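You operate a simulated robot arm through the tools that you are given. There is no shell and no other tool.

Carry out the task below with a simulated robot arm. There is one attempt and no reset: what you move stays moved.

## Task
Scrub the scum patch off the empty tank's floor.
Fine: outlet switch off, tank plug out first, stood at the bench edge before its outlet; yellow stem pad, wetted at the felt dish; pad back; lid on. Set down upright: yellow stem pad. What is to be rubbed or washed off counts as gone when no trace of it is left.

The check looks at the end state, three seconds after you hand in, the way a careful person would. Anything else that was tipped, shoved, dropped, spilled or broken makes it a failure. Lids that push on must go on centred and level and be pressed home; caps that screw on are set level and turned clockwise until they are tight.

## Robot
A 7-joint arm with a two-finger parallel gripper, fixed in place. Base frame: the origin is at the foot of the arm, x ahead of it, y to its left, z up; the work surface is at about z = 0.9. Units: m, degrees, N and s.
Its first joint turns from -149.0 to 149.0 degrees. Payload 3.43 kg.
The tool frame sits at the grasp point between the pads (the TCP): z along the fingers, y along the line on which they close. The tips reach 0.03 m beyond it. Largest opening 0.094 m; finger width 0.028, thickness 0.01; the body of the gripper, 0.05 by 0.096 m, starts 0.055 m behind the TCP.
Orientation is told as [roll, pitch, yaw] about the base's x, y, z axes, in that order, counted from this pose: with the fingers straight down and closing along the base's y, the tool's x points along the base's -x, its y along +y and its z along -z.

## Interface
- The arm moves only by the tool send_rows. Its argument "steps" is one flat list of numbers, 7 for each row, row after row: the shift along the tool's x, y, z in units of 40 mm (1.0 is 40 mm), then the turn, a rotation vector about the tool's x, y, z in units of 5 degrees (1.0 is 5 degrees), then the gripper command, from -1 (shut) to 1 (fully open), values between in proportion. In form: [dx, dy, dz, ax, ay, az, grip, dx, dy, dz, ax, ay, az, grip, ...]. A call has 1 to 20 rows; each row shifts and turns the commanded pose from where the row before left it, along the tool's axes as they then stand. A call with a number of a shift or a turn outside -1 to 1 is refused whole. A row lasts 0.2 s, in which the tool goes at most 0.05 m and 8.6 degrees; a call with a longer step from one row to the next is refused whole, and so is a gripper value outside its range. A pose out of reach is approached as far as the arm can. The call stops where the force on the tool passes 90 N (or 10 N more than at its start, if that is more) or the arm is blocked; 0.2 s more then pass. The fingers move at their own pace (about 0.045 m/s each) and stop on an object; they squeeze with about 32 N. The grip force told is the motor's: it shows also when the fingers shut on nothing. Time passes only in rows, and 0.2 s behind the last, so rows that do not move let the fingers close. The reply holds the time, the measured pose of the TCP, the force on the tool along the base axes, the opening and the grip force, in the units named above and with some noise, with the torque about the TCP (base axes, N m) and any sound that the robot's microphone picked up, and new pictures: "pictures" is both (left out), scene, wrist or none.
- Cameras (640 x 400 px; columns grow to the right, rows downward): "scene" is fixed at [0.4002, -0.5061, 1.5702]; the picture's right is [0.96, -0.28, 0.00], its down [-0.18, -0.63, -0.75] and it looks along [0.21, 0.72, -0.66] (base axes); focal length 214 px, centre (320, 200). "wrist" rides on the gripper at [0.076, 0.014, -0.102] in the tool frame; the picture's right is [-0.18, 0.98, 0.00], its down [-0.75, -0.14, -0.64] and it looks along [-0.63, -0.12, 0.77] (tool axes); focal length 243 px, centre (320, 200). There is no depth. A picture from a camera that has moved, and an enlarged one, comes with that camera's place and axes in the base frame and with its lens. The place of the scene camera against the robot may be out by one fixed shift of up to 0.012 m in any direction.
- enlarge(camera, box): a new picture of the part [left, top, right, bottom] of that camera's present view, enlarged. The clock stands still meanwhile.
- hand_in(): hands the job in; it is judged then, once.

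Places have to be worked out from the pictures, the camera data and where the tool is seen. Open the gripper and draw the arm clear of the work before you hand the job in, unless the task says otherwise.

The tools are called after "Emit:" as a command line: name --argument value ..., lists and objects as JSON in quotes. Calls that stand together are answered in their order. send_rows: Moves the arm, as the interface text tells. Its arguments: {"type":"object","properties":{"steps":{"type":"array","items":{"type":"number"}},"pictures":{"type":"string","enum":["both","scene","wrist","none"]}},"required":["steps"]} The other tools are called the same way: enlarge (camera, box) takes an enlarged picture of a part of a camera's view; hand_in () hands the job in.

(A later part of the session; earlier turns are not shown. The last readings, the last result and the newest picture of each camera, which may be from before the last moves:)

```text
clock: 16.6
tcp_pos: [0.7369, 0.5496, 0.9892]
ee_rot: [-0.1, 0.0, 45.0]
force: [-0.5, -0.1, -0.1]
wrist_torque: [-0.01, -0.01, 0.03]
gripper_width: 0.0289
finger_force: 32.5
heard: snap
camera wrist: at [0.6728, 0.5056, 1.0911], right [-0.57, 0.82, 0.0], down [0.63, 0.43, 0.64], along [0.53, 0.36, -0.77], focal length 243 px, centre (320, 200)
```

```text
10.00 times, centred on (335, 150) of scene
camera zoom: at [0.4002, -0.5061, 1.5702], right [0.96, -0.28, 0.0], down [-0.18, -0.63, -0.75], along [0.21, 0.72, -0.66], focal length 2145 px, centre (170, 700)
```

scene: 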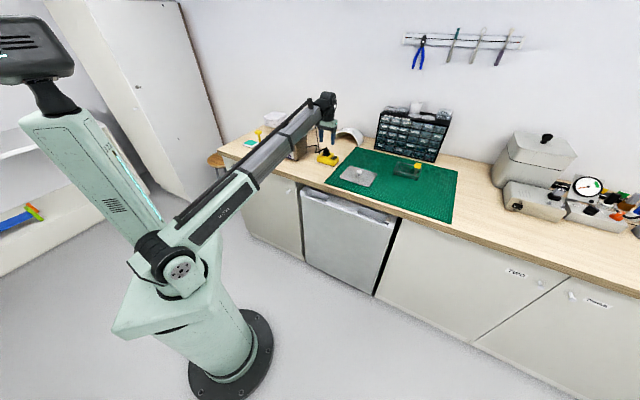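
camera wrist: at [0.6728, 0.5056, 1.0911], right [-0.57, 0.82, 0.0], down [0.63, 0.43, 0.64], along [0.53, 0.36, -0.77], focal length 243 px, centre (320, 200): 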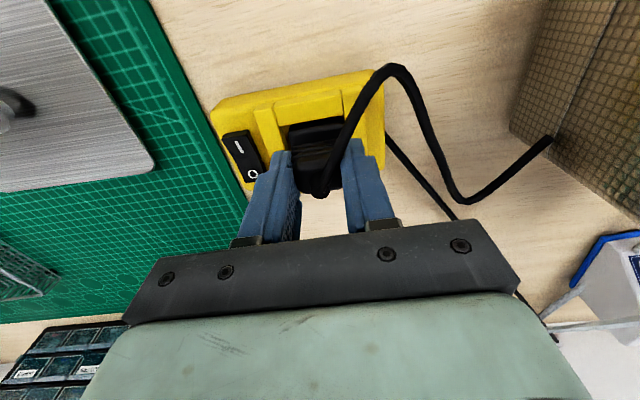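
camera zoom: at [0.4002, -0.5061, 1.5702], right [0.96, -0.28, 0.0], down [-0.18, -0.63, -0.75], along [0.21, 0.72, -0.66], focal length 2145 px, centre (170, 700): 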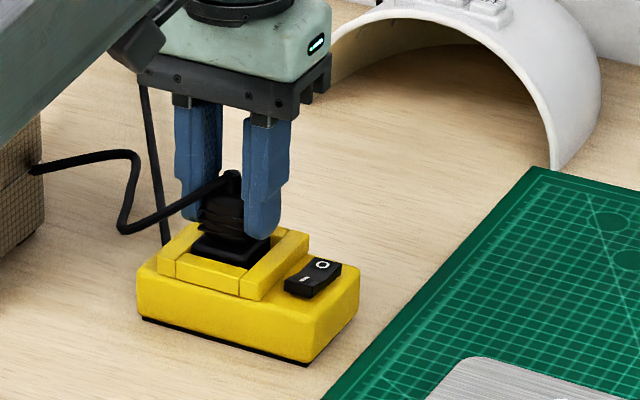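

Gripped at 29 mm; a "snap" was heard. I'll check that nothing is damaged and the switch is still off.

Emit:
enlarge --camera "wrist" --box '[200, 60, 400, 210]'

Emit:
enlarge --camera "scene" --box '[320, 145, 350, 165]'

```text
2.67 times, centred on (300, 135) of wrist
camera zoom: at [0.6728, 0.5056, 1.0911], right [-0.57, 0.82, 0.0], down [0.63, 0.43, 0.64], along [0.53, 0.36, -0.77], focal length 647 px, centre (373, 373)
```

zoom: 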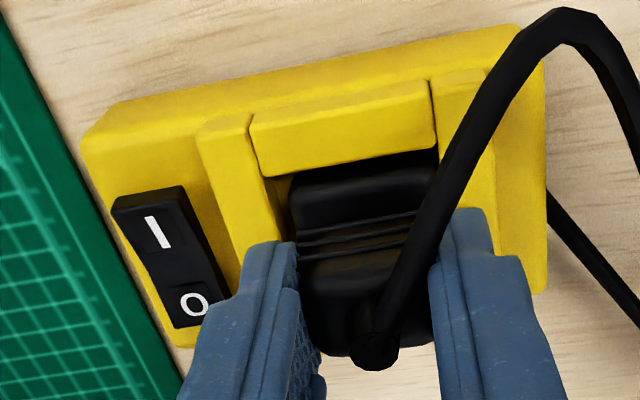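

```text
16.00 times, centred on (335, 155) of scene
camera zoom: at [0.4002, -0.5061, 1.5702], right [0.96, -0.28, 0.0], down [-0.18, -0.63, -0.75], along [0.21, 0.72, -0.66], focal length 3432 px, centre (80, 920)
```

zoom: 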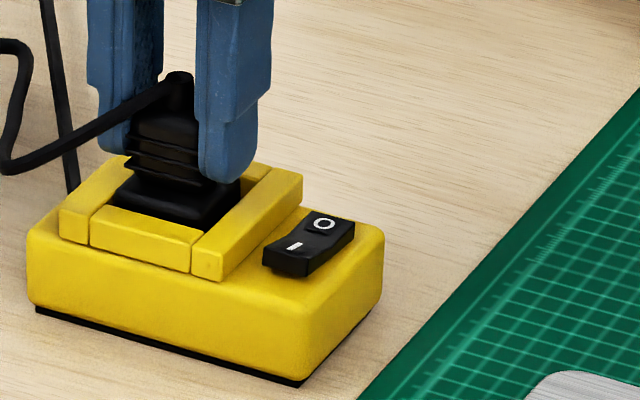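

Everything intact, switch still off. Pulling the plug straight up slowly.

Emit:
send_rows --steps '[0, 0, -0.1, 0, 0, 0, -1, 0, 0, -0.1, 0, 0, 0, -1, 0, 0, -0.1, 0, 0, 0, -1, 0, 0, -0.1, 0, 0, 0, -1, 0, 0, -0.2, 0, 0, 0, -1, 0, 0, -0.2, 0, 0, 0, -1, 0, 0, -0.2, 0, 0, 0, -1, 0, 0, -0.2, 0, 0, 0, -1]' --pictures "wrist"

Emit:
enlarge --camera "scene" --box '[310, 130, 360, 170]'

```text
clock: 18.4
tcp_pos: [0.738, 0.5505, 1.0365]
ee_rot: [0.0, 0.0, 45.1]
force: [0.9, -0.4, 0.1]
wrist_torque: [0.01, 0.01, -0.01]
gripper_width: 0.0288
finger_force: 31.9
camera wrist: at [0.6739, 0.5061, 1.1396], right [-0.57, 0.82, 0.0], down [0.63, 0.43, 0.64], along [0.53, 0.36, -0.77], focal length 243 px, centre (320, 200)
```

wrist: 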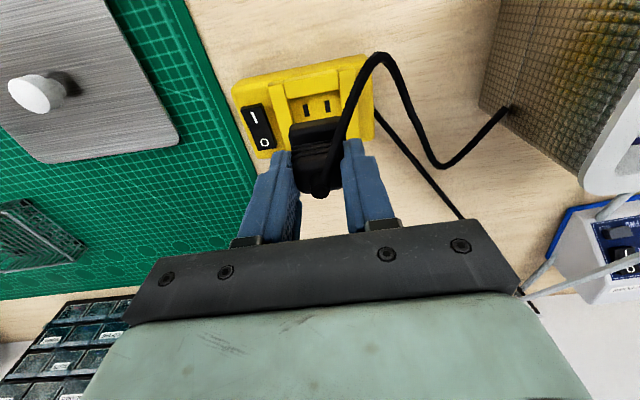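

```text
10.00 times, centred on (335, 150) of scene
camera zoom: at [0.4002, -0.5061, 1.5702], right [0.96, -0.28, 0.0], down [-0.18, -0.63, -0.75], along [0.21, 0.72, -0.66], focal length 2145 px, centre (170, 700)
```

zoom: 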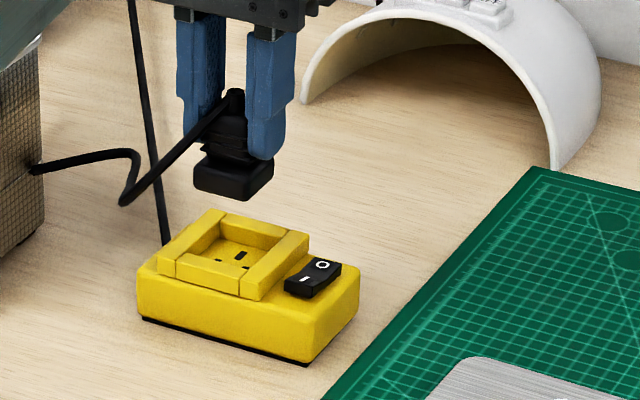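

Plug is out; its flange bottom is about 48 mm below the TCP. Carrying it straight toward the bench edge (edge at n≈0.70), monitoring the cord.

Emit:
send_rows --steps '[0.5, -0.03, 0, 0, 0, 0, -1, 0.5, -0.03, 0, 0, 0, 0, -1, 0.5, -0.03, 0, 0, 0, 0, -1, 0.5, -0.03, 0, 0, 0, 0, -1]'

Emit:
enlarge --camera "scene" --box '[290, 125, 370, 185]'

```text
clock: 19.4
tcp_pos: [0.6834, 0.4887, 1.0368]
ee_rot: [-0.1, 0.0, 44.9]
force: [-0.1, 0.2, -0.4]
wrist_torque: [-0.02, 0.02, -0.02]
gripper_width: 0.0288
finger_force: 30.9
camera wrist: at [0.6202, 0.4462, 1.1397], right [-0.57, 0.82, 0.0], down [0.63, 0.43, 0.64], along [0.53, 0.36, -0.77], focal length 243 px, centre (320, 200)
```

scene: 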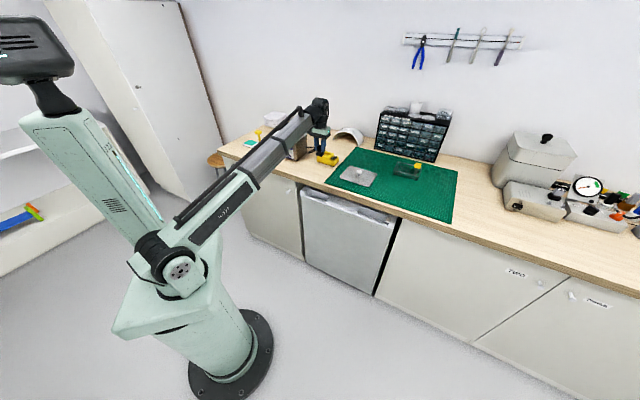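
wrist: 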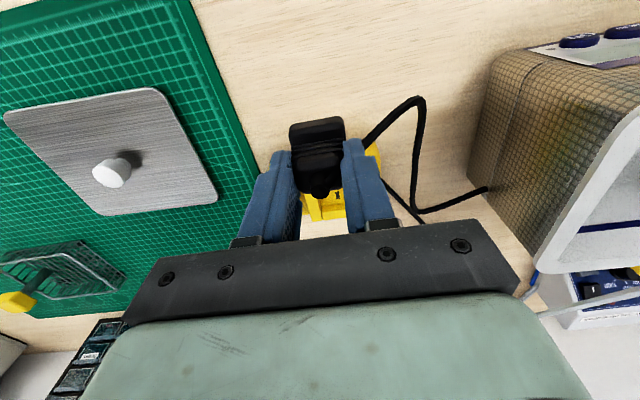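

```text
6.67 times, centred on (330, 155) of scene
camera zoom: at [0.4002, -0.5061, 1.5702], right [0.96, -0.28, 0.0], down [-0.18, -0.63, -0.75], along [0.21, 0.72, -0.66], focal length 1430 px, centre (253, 500)
```

zoom: 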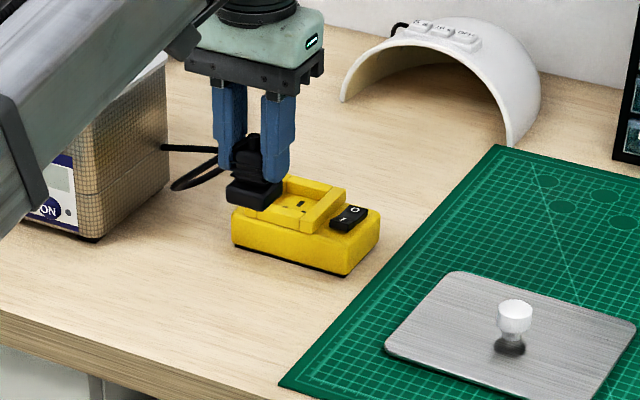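

No cord tension (force ≈ 0). Continuing to n≈0.745.

Emit:
send_rows --steps '[0.52, 0, 0, 0, 0, 0, -1, 0.52, 0, 0, 0, 0, 0, -1, 0.52, 0, 0, 0, 0, 0, -1, 0.52, 0, 0, 0, 0, 0, -1]'

Emit:
enlarge --camera "scene" --box '[290, 130, 370, 190]'

```text
clock: 20.4
tcp_pos: [0.6242, 0.4303, 1.0364]
ee_rot: [0.1, 0.0, 45.1]
force: [-0.2, -0.5, -1.1]
wrist_torque: [-0.02, 0.03, 0.01]
gripper_width: 0.0289
finger_force: 31.9
camera wrist: at [0.5595, 0.3874, 1.1389], right [-0.57, 0.82, 0.0], down [0.63, 0.43, 0.64], along [0.53, 0.36, -0.77], focal length 243 px, centre (320, 200)
```

scene: 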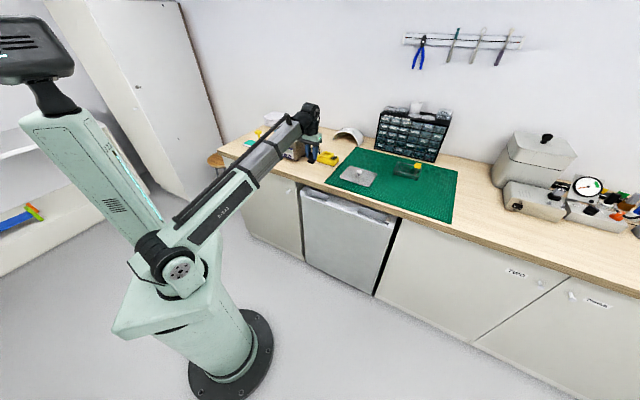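
wrist: 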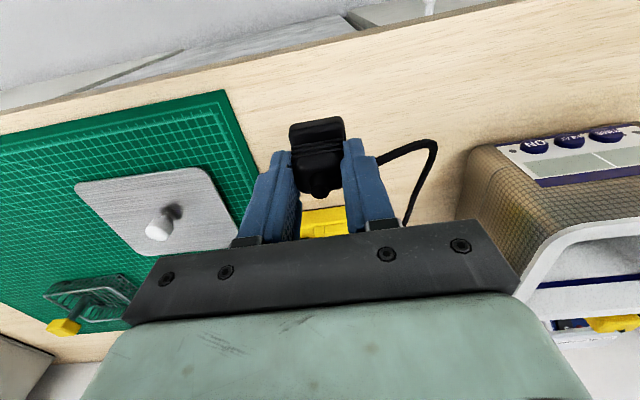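

```text
6.67 times, centred on (330, 160) of scene
camera zoom: at [0.4002, -0.5061, 1.5702], right [0.96, -0.28, 0.0], down [-0.18, -0.63, -0.75], along [0.21, 0.72, -0.66], focal length 1430 px, centre (253, 467)
```

zoom: 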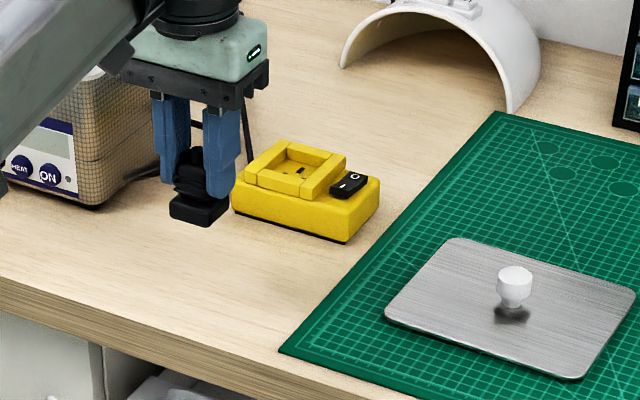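

Plug is over n≈0.746, about 46 mm behind the bench edge (n≈0.70), in front of the outlet. Lowering most of the way.

Emit:
send_rows --steps '[0, 0, 0.5, 0, 0, 0, -1, 0, 0, 0.5, 0, 0, 0, -1, 0, 0, 0.5, 0, 0, 0, -1, 0, 0, 0.3, 0, 0, 0, -1, 0, 0, 0, 0, 0, 0, -1]' --pictures "wrist"

Emit:
enlarge --camera "scene" --box '[290, 140, 350, 185]'

```text
clock: 21.6
tcp_pos: [0.6244, 0.4321, 0.9655]
ee_rot: [-0.1, 0.1, 45.0]
force: [0.1, -0.7, 0.6]
wrist_torque: [0.01, -0.02, 0.0]
gripper_width: 0.0287
finger_force: 32.3
camera wrist: at [0.5599, 0.3881, 1.0672], right [-0.57, 0.82, 0.0], down [0.63, 0.43, 0.64], along [0.53, 0.36, -0.77], focal length 243 px, centre (320, 200)
```

wrist: 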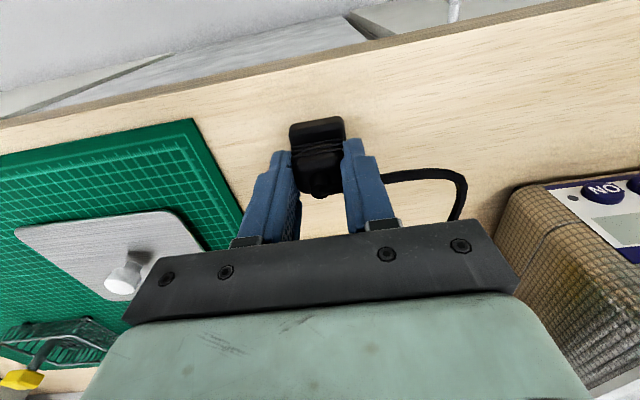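

```text
8.89 times, centred on (320, 162) of scene
camera zoom: at [0.4002, -0.5061, 1.5702], right [0.96, -0.28, 0.0], down [-0.18, -0.63, -0.75], along [0.21, 0.72, -0.66], focal length 1906 px, centre (320, 533)
```

zoom: 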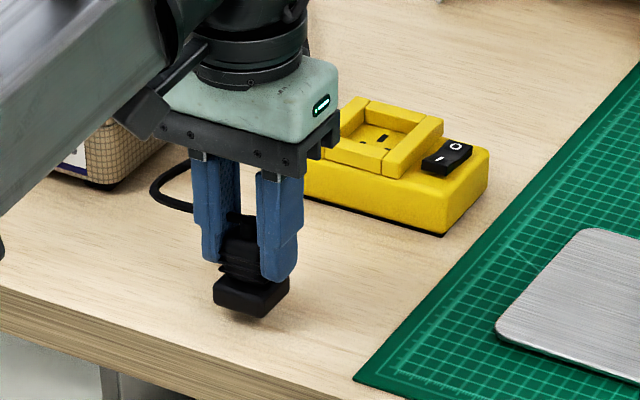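

About 1–2 cm left. Lowering in ~2 mm steps until contact.

Emit:
send_rows --steps '[0, 0, 0.06, 0, 0, 0, -1, 0, 0, 0.06, 0, 0, 0, -1, 0, 0, 0.06, 0, 0, 0, -1, 0, 0, 0.06, 0, 0, 0, -1]' --pictures "none"

Emit:
enlarge --camera "scene" --box '[295, 145, 345, 180]'

```text
clock: 22.6
tcp_pos: [0.6246, 0.4309, 0.9547]
ee_rot: [0.0, 0.0, 45.0]
force: [0.0, -0.4, -0.9]
wrist_torque: [0.03, -0.04, -0.03]
gripper_width: 0.0291
finger_force: 32.1
```

```text
11.43 times, centred on (320, 162) of scene
camera zoom: at [0.4002, -0.5061, 1.5702], right [0.96, -0.28, 0.0], down [-0.18, -0.63, -0.75], along [0.21, 0.72, -0.66], focal length 2451 px, centre (320, 629)
```

zoom: 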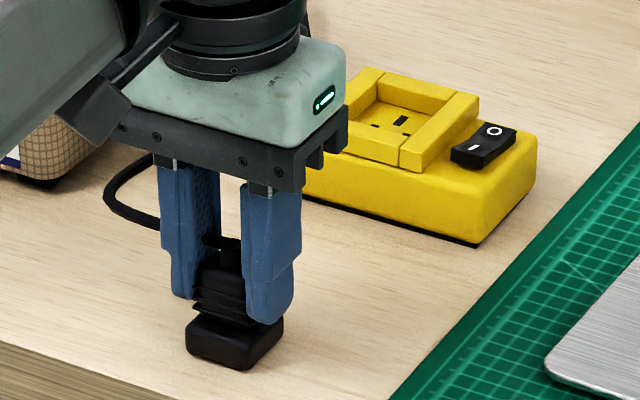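

Still slightly above the bench. Continuing in 1.6 mm steps.

Emit:
send_rows --steps '[0, 0, 0.04, 0, 0, 0, -1, 0, 0, 0.04, 0, 0, 0, -1, 0, 0, 0.04, 0, 0, 0, -1]' --pictures "none"

```text
clock: 23.4
tcp_pos: [0.6256, 0.4312, 0.9514]
ee_rot: [-0.1, -0.1, 45.0]
force: [2.0, -1.9, 22.8]
wrist_torque: [-0.05, -0.07, 0.0]
gripper_width: 0.0287
finger_force: 31.9
```

Contact with the bench (23 N). Easing up a hair and opening to ~55 mm.

Emit:
send_rows --steps '[0, 0, -0.02, 0, 0, 0, -1, 0, 0, 0, 0, 0, 0, -0.2, 0, 0, 0, 0, 0, 0, 0.1, 0, 0, 0, 0, 0, 0, 0.17, 0, 0, 0, 0, 0, 0, 0.17]' --pictures "wrist"

Emit:
enlarge --camera "scene" --box '[295, 145, 345, 180]'

Emit:
enlarge --camera "wrist" --box '[240, 90, 480, 240]'

```text
clock: 24.6
tcp_pos: [0.6247, 0.4317, 0.951]
ee_rot: [0.1, 0.0, 45.0]
force: [-0.8, -0.4, -0.5]
wrist_torque: [-0.04, -0.02, -0.03]
gripper_width: 0.0551
finger_force: 0.1
camera wrist: at [0.5608, 0.3879, 1.0537], right [-0.57, 0.82, 0.0], down [0.63, 0.43, 0.64], along [0.53, 0.36, -0.77], focal length 243 px, centre (320, 200)
```

wrist: 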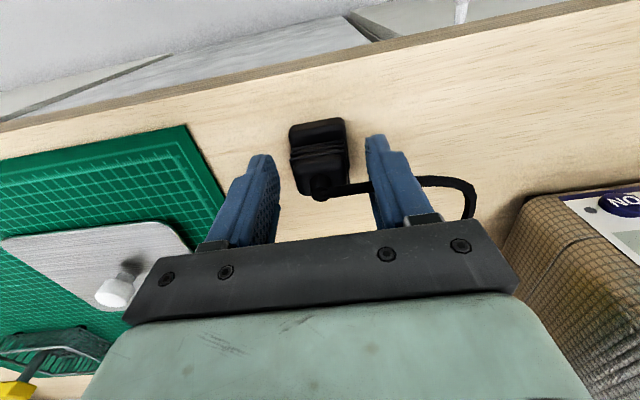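

```text
11.43 times, centred on (320, 162) of scene
camera zoom: at [0.4002, -0.5061, 1.5702], right [0.96, -0.28, 0.0], down [-0.18, -0.63, -0.75], along [0.21, 0.72, -0.66], focal length 2451 px, centre (320, 629)
```

zoom: 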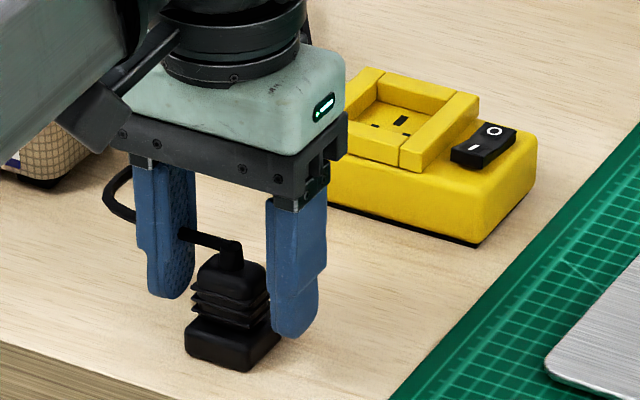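

```text
2.67 times, centred on (360, 165) of wrist
camera zoom: at [0.5608, 0.3879, 1.0537], right [-0.57, 0.82, 0.0], down [0.63, 0.43, 0.64], along [0.53, 0.36, -0.77], focal length 647 px, centre (213, 293)
```

zoom: 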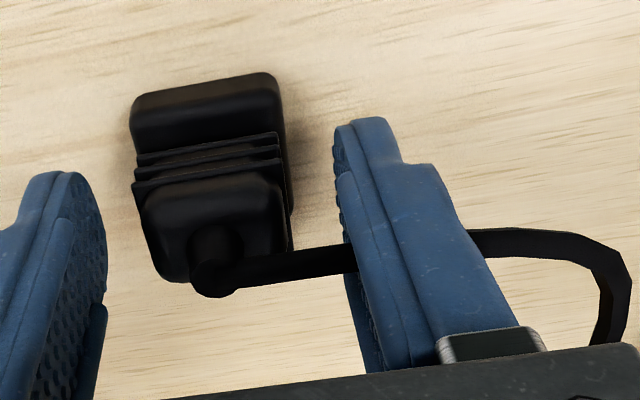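

Plug stands upright on the bench, released. Rising slowly while watching that the cord doesn't catch the left finger.

Emit:
send_rows --steps '[0, 0, -0.15, 0, 0, 0, 0.17, 0, 0, -0.15, 0, 0, 0, 0.17, 0, 0, -0.2, 0, 0, 0, 0.17, 0, 0, -0.2, 0, 0, 0, 0.17]' --pictures "wrist"

Emit:
enlarge --camera "scene" --box '[295, 145, 345, 180]'

```text
clock: 25.6
tcp_pos: [0.6264, 0.4324, 0.9782]
ee_rot: [0.1, 0.0, 45.0]
force: [-0.4, -0.2, -0.8]
wrist_torque: [-0.01, 0.01, 0.0]
gripper_width: 0.0551
finger_force: 0.0
camera wrist: at [0.5614, 0.3883, 1.0816], right [-0.57, 0.82, 0.0], down [0.63, 0.43, 0.64], along [0.53, 0.36, -0.77], focal length 243 px, centre (320, 200)
```

wrist: 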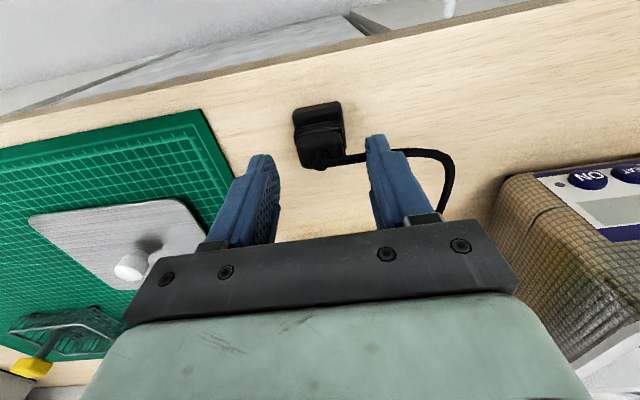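

```text
11.43 times, centred on (320, 162) of scene
camera zoom: at [0.4002, -0.5061, 1.5702], right [0.96, -0.28, 0.0], down [-0.18, -0.63, -0.75], along [0.21, 0.72, -0.66], focal length 2451 px, centre (320, 629)
```

zoom: 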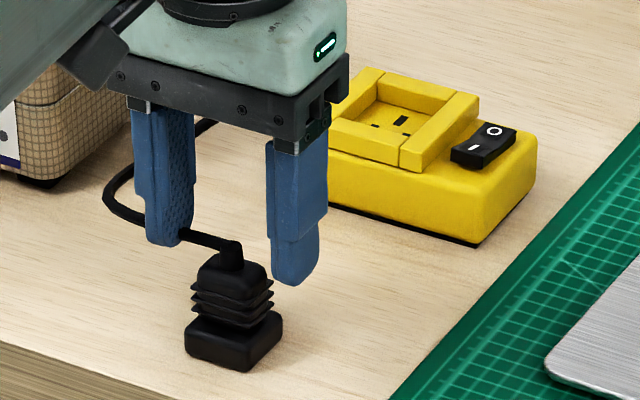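

Cord unaffected, plug stands. Raising high and travelling over to above the yellow stem pad (n≈0.82, w≈0.277), fingers open.

Emit:
send_rows --steps '[0, 0, -0.9, 0, 0, 0, 1, 0, 0, -0.9, 0, 0, 0, 1, 0, 0, -0.9, 0, 0, 0, 1, 0, 0, -0.9, 0, 0, 0, 1, 0, 0, -0.7, 0, 0, 0, 1, -0.17, 0.94, 0, 0, 0, 0, 1, -0.17, 0.94, 0, 0, 0, 0, 1, -0.17, 0.94, 0, 0, 0, 0, 1, -0.17, 0.94, 0, 0, 0, 0, 1, -0.17, 0.94, 0, 0, 0, 0, 1, -0.17, 0.94, 0, 0, 0, 0, 1, -0.17, 0.94, 0, 0, 0, 0, 1, -0.17, 0.94, 0, 0, 0, 0, 1, -0.17, 0.94, 0, 0, 0, 0, 1, -0.17, 0.94, 0, 0, 0, 0, 1, -0.17, 0.94, 0, 0, 0, 0, 1]'

Emit:
enlarge --camera "wrist" --box '[240, 20, 400, 140]'

Emit:
enlarge --camera "scene" --box '[225, 110, 345, 185]'

```text
clock: 26.9
tcp_pos: [0.6294, 0.4369, 1.1475]
ee_rot: [-0.4, -1.6, 45.0]
force: [12.0, 7.8, -21.7]
wrist_torque: [-0.1, -0.21, -0.17]
gripper_width: 0.0938
finger_force: 0.0
out of reach, approached as far as the arm can: row 5
stopped in row 6: the force on the tool passed its limit at 95 N (the readings are from after the stop); the commanded pose is now the measured one
camera wrist: at [0.5631, 0.3914, 1.2477], right [-0.56, 0.83, 0.0], down [0.62, 0.42, 0.66], along [0.55, 0.37, -0.75], focal length 243 px, centre (320, 200)
```

scene: 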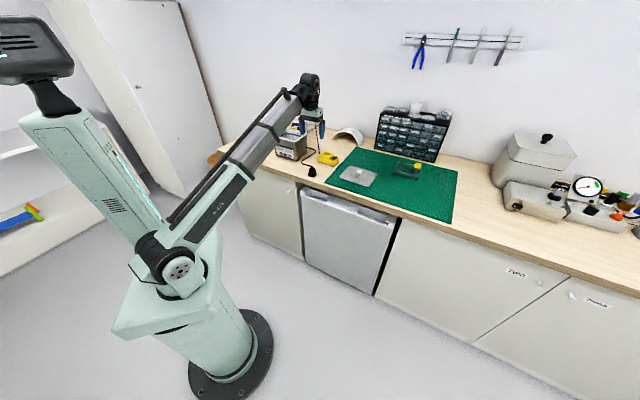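
wrist: 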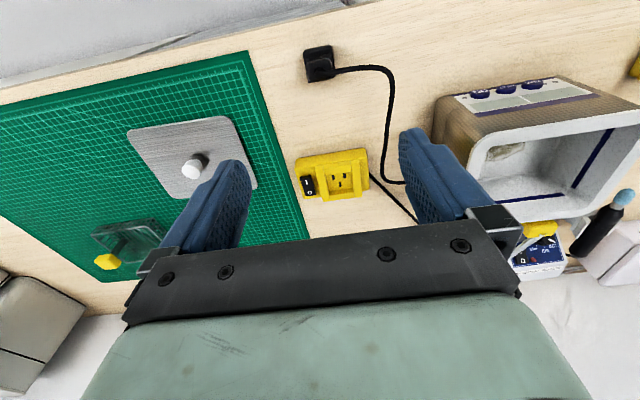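

```text
3.33 times, centred on (320, 80) of wrist
camera zoom: at [0.5631, 0.3914, 1.2477], right [-0.56, 0.83, 0.0], down [0.62, 0.42, 0.66], along [0.55, 0.37, -0.75], focal length 809 px, centre (320, 600)
```

zoom: 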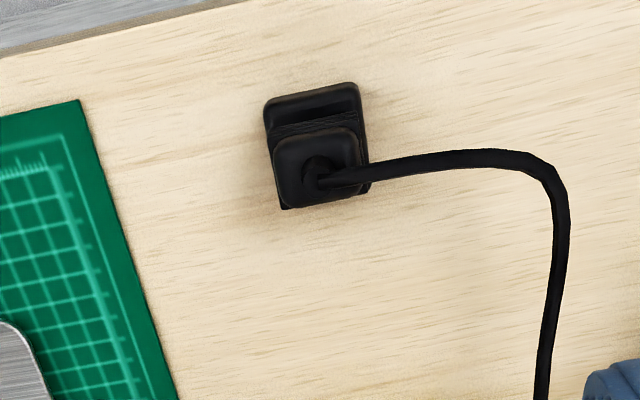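

```text
5.33 times, centred on (285, 148) of scene
camera zoom: at [0.4002, -0.5061, 1.5702], right [0.96, -0.28, 0.0], down [-0.18, -0.63, -0.75], along [0.21, 0.72, -0.66], focal length 1144 px, centre (507, 480)
```

zoom: 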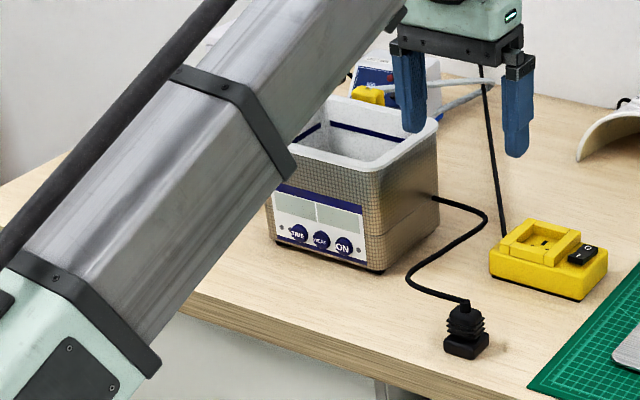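

The arm simply hit its upper reach at this radius (z≈1.147, slight tilt), nothing in the scene was touched. I'll correct the tilt and come down to z≈1.11 before moving on.

Emit:
send_rows --steps '[0, 0, 0.4, -0.08, 0.32, 0, 1, 0, 0, 0.5, 0, 0, 0, 1, 0, 0, 0, 0, 0, 0, 1]' --pictures "none"

```text
clock: 27.6
tcp_pos: [0.6283, 0.4353, 1.1097]
ee_rot: [0.2, 0.2, 45.1]
force: [0.1, 0.1, 0.6]
wrist_torque: [0.0, 0.03, -0.04]
gripper_width: 0.0939
finger_force: 0.1
```

Now travelling at z≈1.11 to above the stem pad.

Emit:
send_rows --steps '[-0.153, 0.939, 0, 0, 0, 0, 1, -0.153, 0.939, 0, 0, 0, 0, 1, -0.153, 0.939, 0, 0, 0, 0, 1, -0.153, 0.939, 0, 0, 0, 0, 1, -0.153, 0.939, 0, 0, 0, 0, 1, -0.153, 0.939, 0, 0, 0, 0, 1, -0.153, 0.939, 0, 0, 0, 0, 1, -0.153, 0.939, 0, 0, 0, 0, 1, -0.153, 0.939, 0, 0, 0, 0, 1, -0.153, 0.939, 0, 0, 0, 0, 1, -0.153, 0.939, 0, 0, 0, 0, 1]'

Emit:
enlarge --camera "wrist" --box '[240, 40, 400, 160]'

```text
clock: 30.1
tcp_pos: [0.3844, 0.7752, 1.1112]
ee_rot: [0.1, 0.2, 45.1]
force: [-0.1, 0.4, 0.7]
wrist_torque: [0.02, -0.02, 0.02]
gripper_width: 0.0938
finger_force: 0.1
camera wrist: at [0.32, 0.7309, 1.2142], right [-0.56, 0.83, 0.0], down [0.64, 0.43, 0.64], along [0.53, 0.36, -0.77], focal length 243 px, centre (320, 200)
```

scene: 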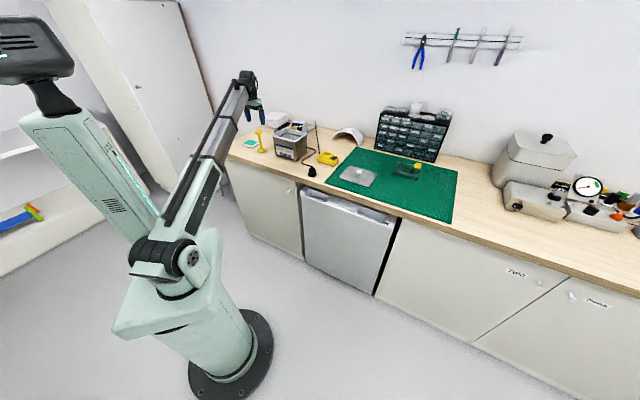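
wrist: 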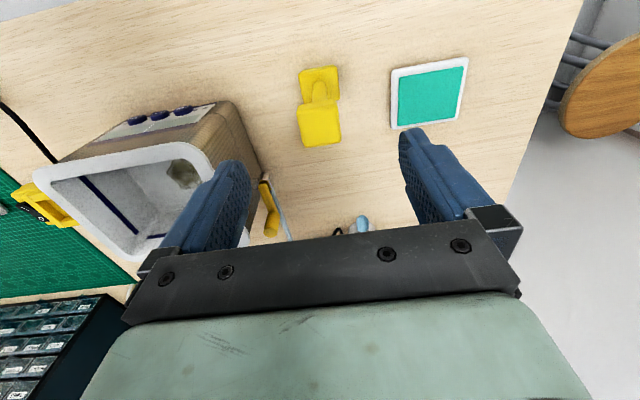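

```text
3.33 times, centred on (320, 100) of wrist
camera zoom: at [0.32, 0.7309, 1.2142], right [-0.56, 0.83, 0.0], down [0.64, 0.43, 0.64], along [0.53, 0.36, -0.77], focal length 809 px, centre (320, 533)
```

zoom: 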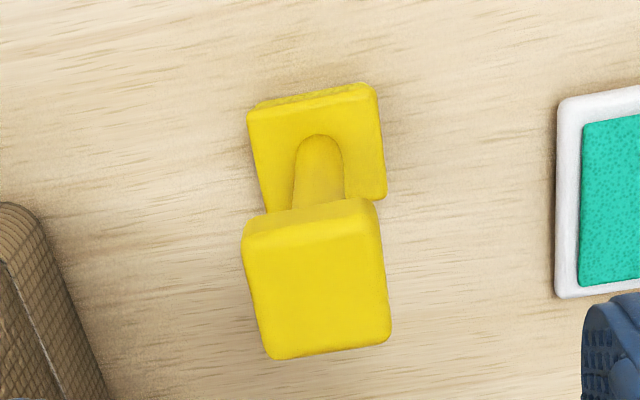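

TCP is centred right over the pad's top block (n≈0.821, w≈0.2765). Descending to grip the block at TCP z≈1.02.

Emit:
send_rows --steps '[-0.02, 0, 0.57, 0, 0, 0, 1, 0, 0, 0.57, 0, 0, 0, 1, 0, 0, 0.57, 0, 0, 0, 1, 0, 0, 0.5, 0, 0, 0, 1, 0, 0, 0, 0, 0, 0, 1]' --pictures "wrist"

Emit:
enlarge --camera "scene" --box '[235, 110, 295, 155]'

```text
clock: 31.2
tcp_pos: [0.385, 0.7746, 1.0213]
ee_rot: [0.1, 0.2, 45.1]
force: [-0.5, 0.1, -0.2]
wrist_torque: [0.01, 0.03, 0.03]
gripper_width: 0.094
finger_force: 0.1
camera wrist: at [0.3212, 0.7319, 1.1249], right [-0.57, 0.82, 0.0], down [0.63, 0.43, 0.64], along [0.53, 0.36, -0.77], focal length 243 px, centre (320, 200)
```

wrist: 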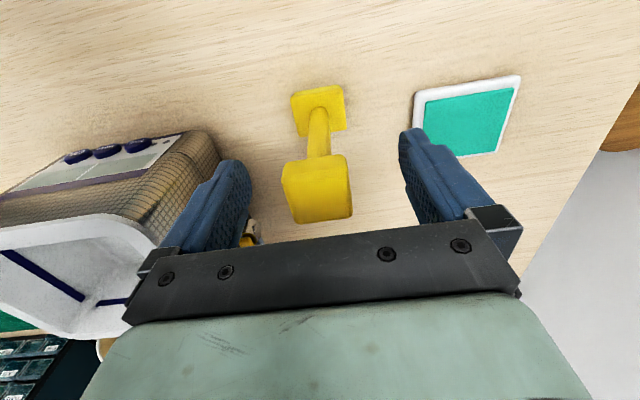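

```text
8.89 times, centred on (265, 132) of scene
camera zoom: at [0.4002, -0.5061, 1.5702], right [0.96, -0.28, 0.0], down [-0.18, -0.63, -0.75], along [0.21, 0.72, -0.66], focal length 1906 px, centre (809, 800)
```

zoom: 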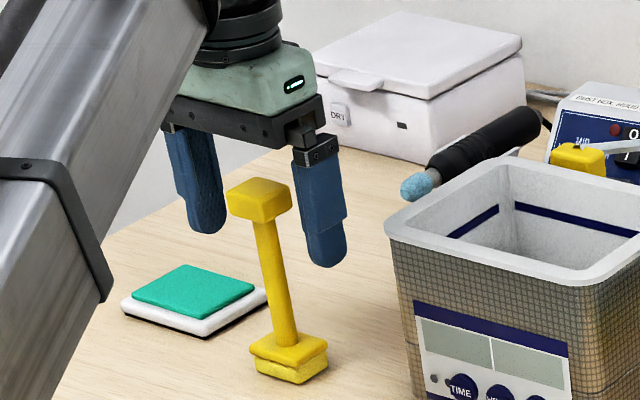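

The pad's block is centred between the fingers. Closing.

Emit:
send_rows --steps '[0, 0, 0, 0, 0, 0, -1, 0, 0, 0, 0, 0, 0, -1, 0, 0, 0, 0, 0, 0, -1, 0, 0, 0, 0, 0, 0, -1, 0, 0, 0, 0, 0, 0, -1, 0, 0, 0, 0, 0, 0, -1]' --pictures "wrist"

Emit:
enlarge --camera "scene" --box '[235, 110, 295, 155]'

```text
clock: 32.6
tcp_pos: [0.3851, 0.7753, 1.0226]
ee_rot: [0.2, 0.2, 45.0]
force: [0.9, -0.3, -0.2]
wrist_torque: [0.04, 0.01, 0.01]
gripper_width: 0.0357
finger_force: 31.9
camera wrist: at [0.3213, 0.7319, 1.125], right [-0.57, 0.82, 0.0], down [0.63, 0.43, 0.64], along [0.53, 0.36, -0.77], focal length 243 px, centre (320, 200)
```

wrist: 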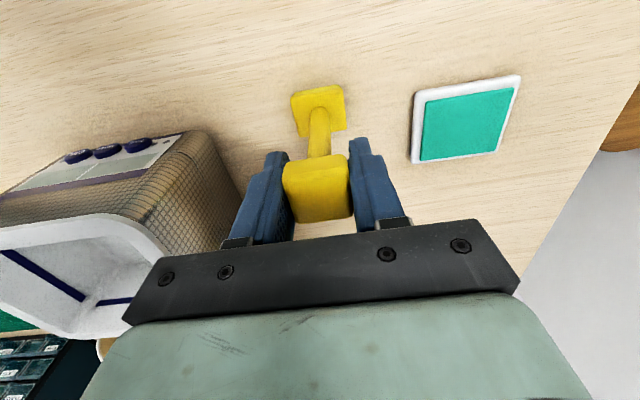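

```text
8.89 times, centred on (265, 132) of scene
camera zoom: at [0.4002, -0.5061, 1.5702], right [0.96, -0.28, 0.0], down [-0.18, -0.63, -0.75], along [0.21, 0.72, -0.66], focal length 1906 px, centre (809, 800)
```

zoom: 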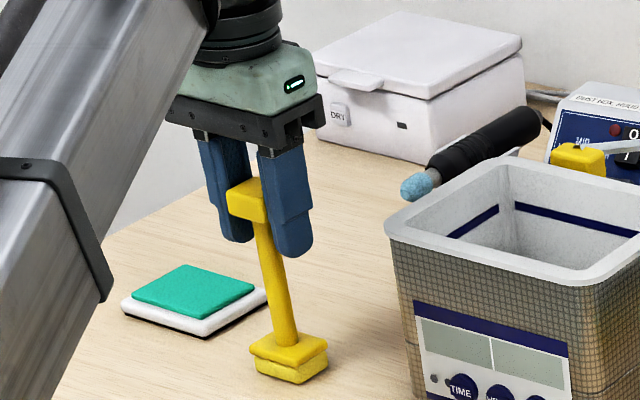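

Pad gripped (36 mm), standing height reference: TCP z=1.0226 at (0.3851, 0.7753). Felt centre is at n≈0.8595, w≈0.403; lifting and moving over the felt dish.

Emit:
send_rows --steps '[0, 0, -0.5, 0, 0, 0, -1, 0, 0, -0.5, 0, 0, 0, -1, -0.243, 0.795, 0, 0, 0, 0, -1, -0.243, 0.795, 0, 0, 0, 0, -1, -0.243, 0.795, 0, 0, 0, 0, -1, -0.243, 0.795, 0, 0, 0, 0, -1, 0, 0, 0, 0, 0, 0, -1]'

Emit:
enlarge --camera "scene" --box '[225, 110, 285, 155]'

Emit:
enlarge --camera "wrist" --box '[240, 60, 400, 180]'

```text
clock: 34.2
tcp_pos: [0.3235, 0.8952, 1.0636]
ee_rot: [0.1, 0.2, 45.1]
force: [-0.3, 0.6, -1.1]
wrist_torque: [-0.02, 0.0, 0.01]
gripper_width: 0.0359
finger_force: 32.3
camera wrist: at [0.2586, 0.8517, 1.167], right [-0.57, 0.82, 0.0], down [0.63, 0.43, 0.64], along [0.53, 0.36, -0.77], focal length 243 px, centre (320, 200)
```

scene: 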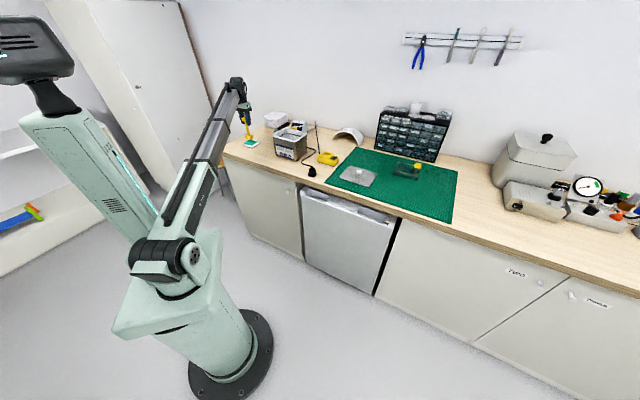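
wrist: 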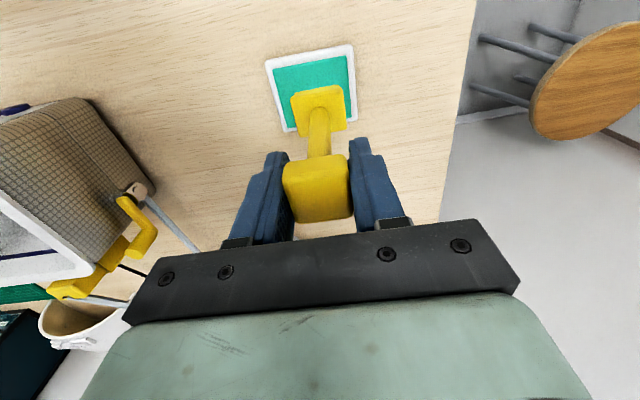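

```text
8.89 times, centred on (255, 132) of scene
camera zoom: at [0.4002, -0.5061, 1.5702], right [0.96, -0.28, 0.0], down [-0.18, -0.63, -0.75], along [0.21, 0.72, -0.66], focal length 1906 px, centre (898, 800)
```

zoom: 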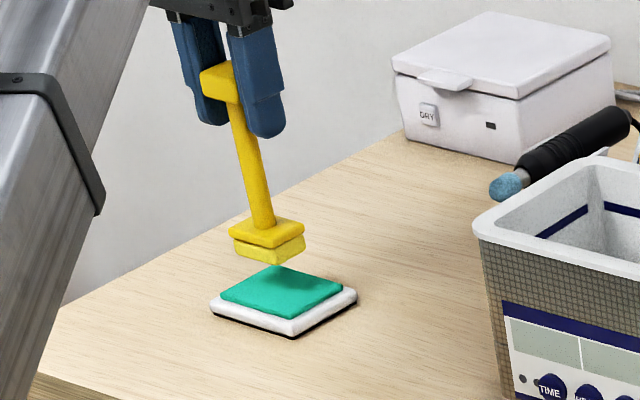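

```text
3.33 times, centred on (320, 120) of wrist
camera zoom: at [0.2586, 0.8517, 1.167], right [-0.57, 0.82, 0.0], down [0.63, 0.43, 0.64], along [0.53, 0.36, -0.77], focal length 809 px, centre (320, 467)
```

zoom: 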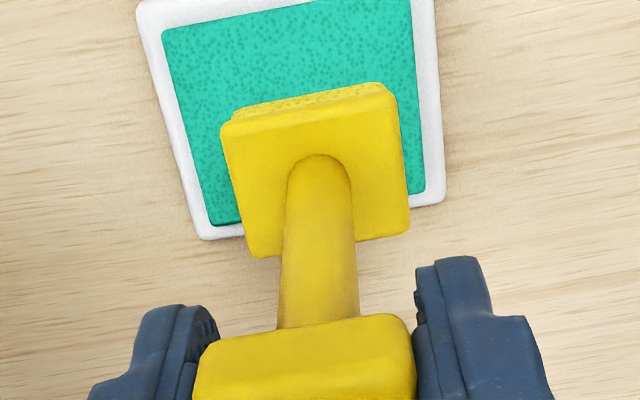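

Pad hovers over the felt (felt centre n≈0.8575, w≈0.400). Adjusting 4 mm and lowering onto the felt gently.

Emit:
send_rows --steps '[0.1, -0.1, 0.25, 0, 0, 0, -1, 0, 0, 0.2, 0, 0, 0, -1, 0, 0, 0.05, 0, 0, 0, -1, 0, 0, 0.05, 0, 0, 0, -1, 0, 0, 0.05, 0, 0, 0, -1]' --pictures "none"

Emit:
enlarge --camera "scene" --box '[230, 125, 270, 155]'

```text
clock: 35.5
tcp_pos: [0.3212, 0.8874, 1.0395]
ee_rot: [0.1, 0.2, 45.1]
force: [0.2, 0.6, -0.6]
wrist_torque: [0.01, 0.01, 0.02]
gripper_width: 0.0359
finger_force: 32.5
```

```text
13.33 times, centred on (250, 140) of scene
camera zoom: at [0.4002, -0.5061, 1.5702], right [0.96, -0.28, 0.0], down [-0.18, -0.63, -0.75], along [0.21, 0.72, -0.66], focal length 2860 px, centre (1253, 1000)
```

zoom: 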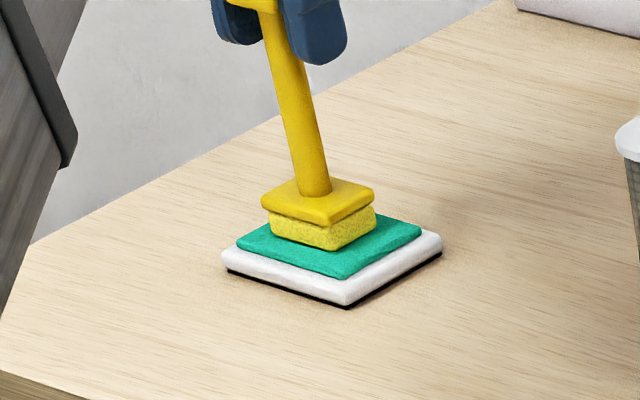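

Nearly touching. Stepping down 1.6 mm at a time until light contact.

Emit:
send_rows --steps '[0, 0, 0.04, 0, 0, 0, -1, 0, 0, 0.04, 0, 0, 0, -1, 0, 0, 0, 0, 0, 0, -1]' --pictures "none"

```text
clock: 36.2
tcp_pos: [0.3217, 0.8883, 1.0377]
ee_rot: [0.2, 0.0, 45.0]
force: [2.6, 0.2, 33.1]
wrist_torque: [-0.17, -0.17, -0.01]
gripper_width: 0.036
finger_force: 32.2
```

Firm contact (33 N). Easing slightly and holding for a second to soak.

Emit:
send_rows --steps '[0, 0, -0.02, 0, 0, 0, -1, 0, 0, 0, 0, 0, 0, -1, 0, 0, 0, 0, 0, 0, -1, 0, 0, 0, 0, 0, 0, -1, 0, 0, 0, 0, 0, 0, -1]' --pictures "wrist"

Emit:
enlarge --camera "scene" --box '[230, 125, 270, 155]'

```text
clock: 37.5
tcp_pos: [0.3208, 0.888, 1.0388]
ee_rot: [0.1, 0.1, 45.1]
force: [3.1, 3.4, 34.0]
wrist_torque: [0.21, -0.2, -0.02]
gripper_width: 0.0359
finger_force: 32.2
camera wrist: at [0.2576, 0.8443, 1.1414], right [-0.57, 0.82, 0.0], down [0.63, 0.43, 0.64], along [0.53, 0.36, -0.77], focal length 243 px, centre (320, 200)
```

wrist: 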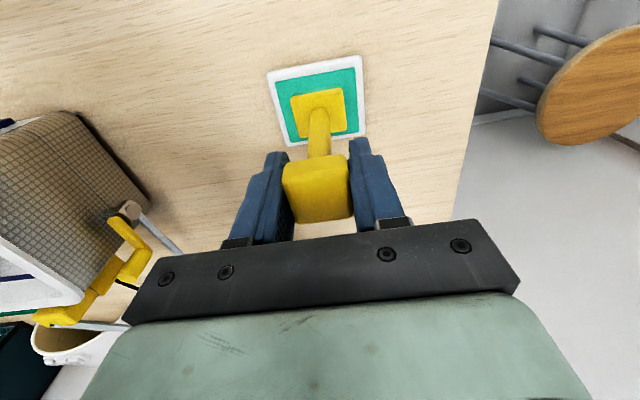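

```text
13.33 times, centred on (250, 140) of scene
camera zoom: at [0.4002, -0.5061, 1.5702], right [0.96, -0.28, 0.0], down [-0.18, -0.63, -0.75], along [0.21, 0.72, -0.66], focal length 2860 px, centre (1253, 1000)
```

zoom: 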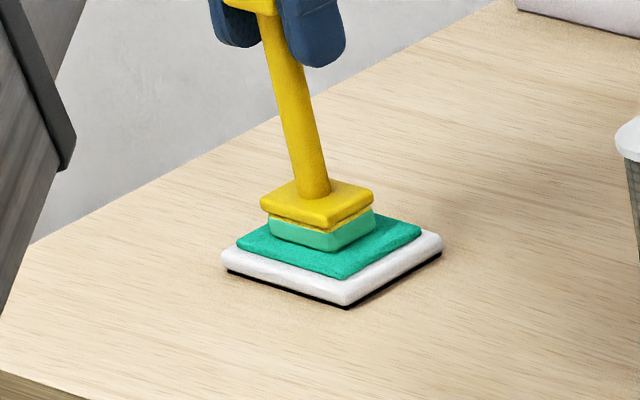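

The sponge turned green — it is wetted. Lifting to z≈1.185 and carrying over the tank above the patch (n≈0.881, w≈0.093).

Emit:
send_rows --steps '[0, 0, -0.5, 0, 0, 0, -1, 0, 0, -0.9, 0, 0, 0, -1, 0, 0, -0.9, 0, 0, 0, -1, 0, 0, -0.9, 0, 0, 0, -1, 0, 0, -0.5, 0, 0, 0, -1, -0.067, -0.856, 0, 0, 0, 0, -1, -0.067, -0.856, 0, 0, 0, 0, -1, -0.067, -0.856, 0, 0, 0, 0, -1, -0.067, -0.856, 0, 0, 0, 0, -1]'

```text
clock: 39.5
tcp_pos: [0.4287, 0.7983, 1.1844]
ee_rot: [0.1, 0.2, 45.1]
force: [-0.6, 0.0, -1.0]
wrist_torque: [-0.04, 0.0, -0.01]
gripper_width: 0.0358
finger_force: 32.1
camera wrist: at [0.365, 0.7555, 1.2872], right [-0.57, 0.82, 0.0], down [0.63, 0.44, 0.64], along [0.53, 0.36, -0.77], focal length 243 px, centre (320, 200)
```

scene: 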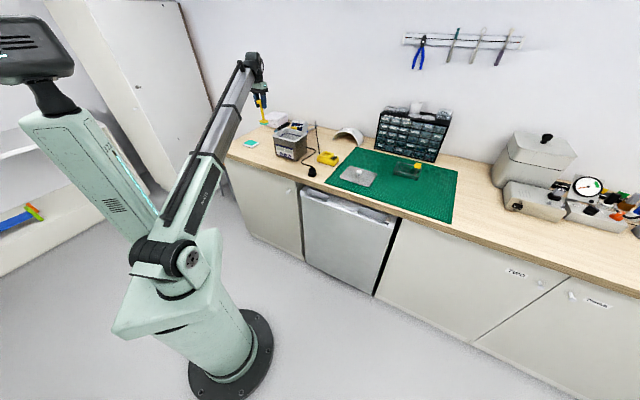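
wrist: 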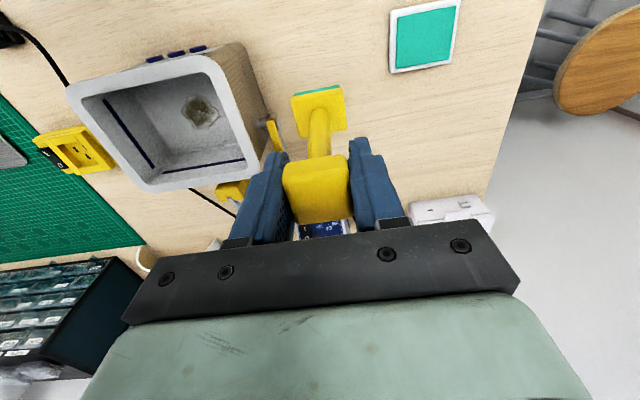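

Clear view of the tank now; zooming for a precise measurement of rim, floor and patch.

Emit:
enlarge --camera "wrist" --box '[55, 30, 295, 200]'

Emit:
enlarge --camera "scene" --box '[250, 95, 320, 165]'

```text
2.35 times, centred on (175, 115) of wrist
camera zoom: at [0.365, 0.7555, 1.2872], right [-0.57, 0.82, 0.0], down [0.63, 0.44, 0.64], along [0.53, 0.36, -0.77], focal length 571 px, centre (661, 400)
```

zoom: 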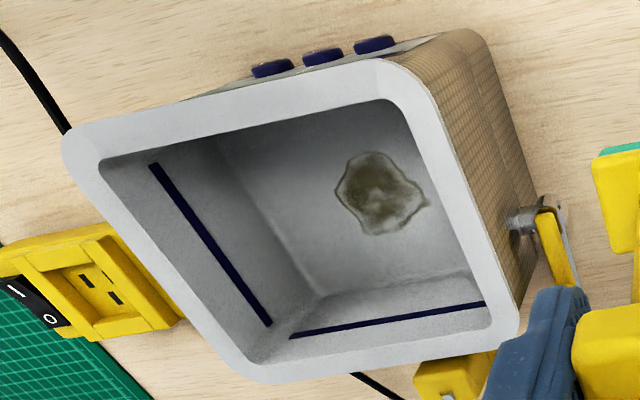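

```text
5.71 times, centred on (285, 130) of scene
camera zoom: at [0.4002, -0.5061, 1.5702], right [0.96, -0.28, 0.0], down [-0.18, -0.63, -0.75], along [0.21, 0.72, -0.66], focal length 1226 px, centre (520, 600)
```

zoom: 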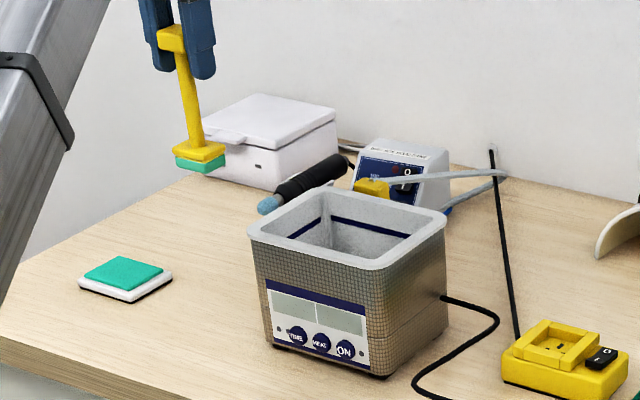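

Tank rim centre ≈ (n 0.879, w 0.095); patch spans n 0.859–0.906, w 0.069–0.121 at z≈0.957. Moving the pad over the patch with 27 mm clearance over the rim.

Emit:
send_rows --steps '[-0.07, -0.832, 0, 0, 0, 0, -1, -0.07, -0.832, 0, 0, 0, 0, -1, -0.07, -0.832, 0, 0, 0, 0, -1, -0.07, -0.832, 0, 0, 0, 0, -1, -0.07, -0.832, 0, 0, 0, 0, -1, 0, 0, 0, 0, 0, 0, -1]'

Emit:
enlarge --camera "wrist" --box '[220, 20, 420, 170]'

Emit:
enlarge --camera "scene" --box '[260, 95, 330, 165]'

```text
clock: 40.9
tcp_pos: [0.5556, 0.691, 1.185]
ee_rot: [0.1, 0.3, 45.1]
force: [0.0, -0.4, -0.6]
wrist_torque: [0.01, -0.02, -0.03]
gripper_width: 0.0358
finger_force: 32.2
camera wrist: at [0.4918, 0.6465, 1.2877], right [-0.57, 0.82, 0.0], down [0.63, 0.43, 0.64], along [0.53, 0.36, -0.77], focal length 243 px, centre (320, 200)
```

scene: 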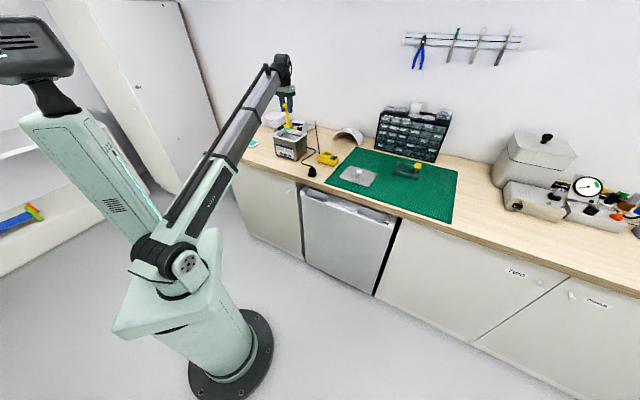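
wrist: 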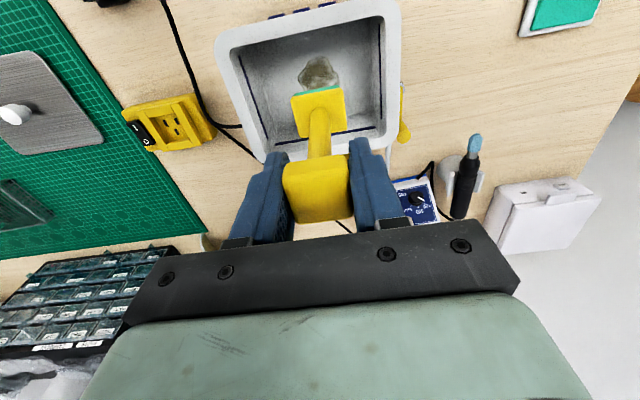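

```text
2.67 times, centred on (320, 95) of wrist
camera zoom: at [0.4918, 0.6465, 1.2877], right [-0.57, 0.82, 0.0], down [0.63, 0.43, 0.64], along [0.53, 0.36, -0.77], focal length 647 px, centre (320, 480)
```

zoom: 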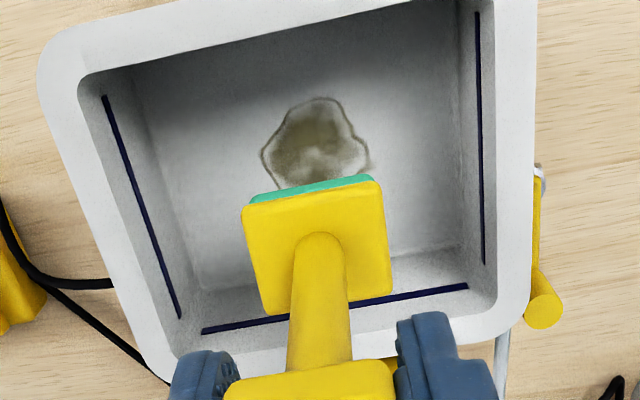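

```text
5.71 times, centred on (295, 130) of scene
camera zoom: at [0.4002, -0.5061, 1.5702], right [0.96, -0.28, 0.0], down [-0.18, -0.63, -0.75], along [0.21, 0.72, -0.66], focal length 1226 px, centre (463, 600)
```

zoom: 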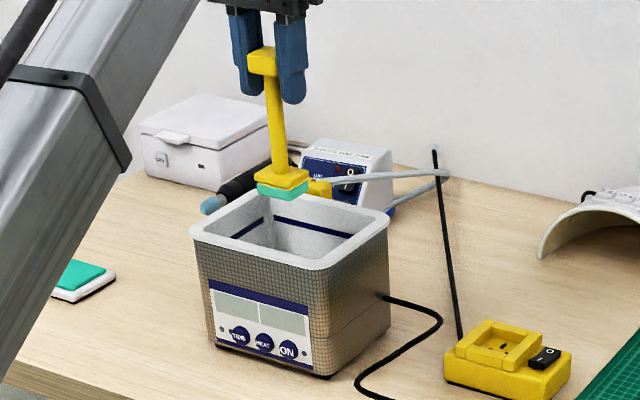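

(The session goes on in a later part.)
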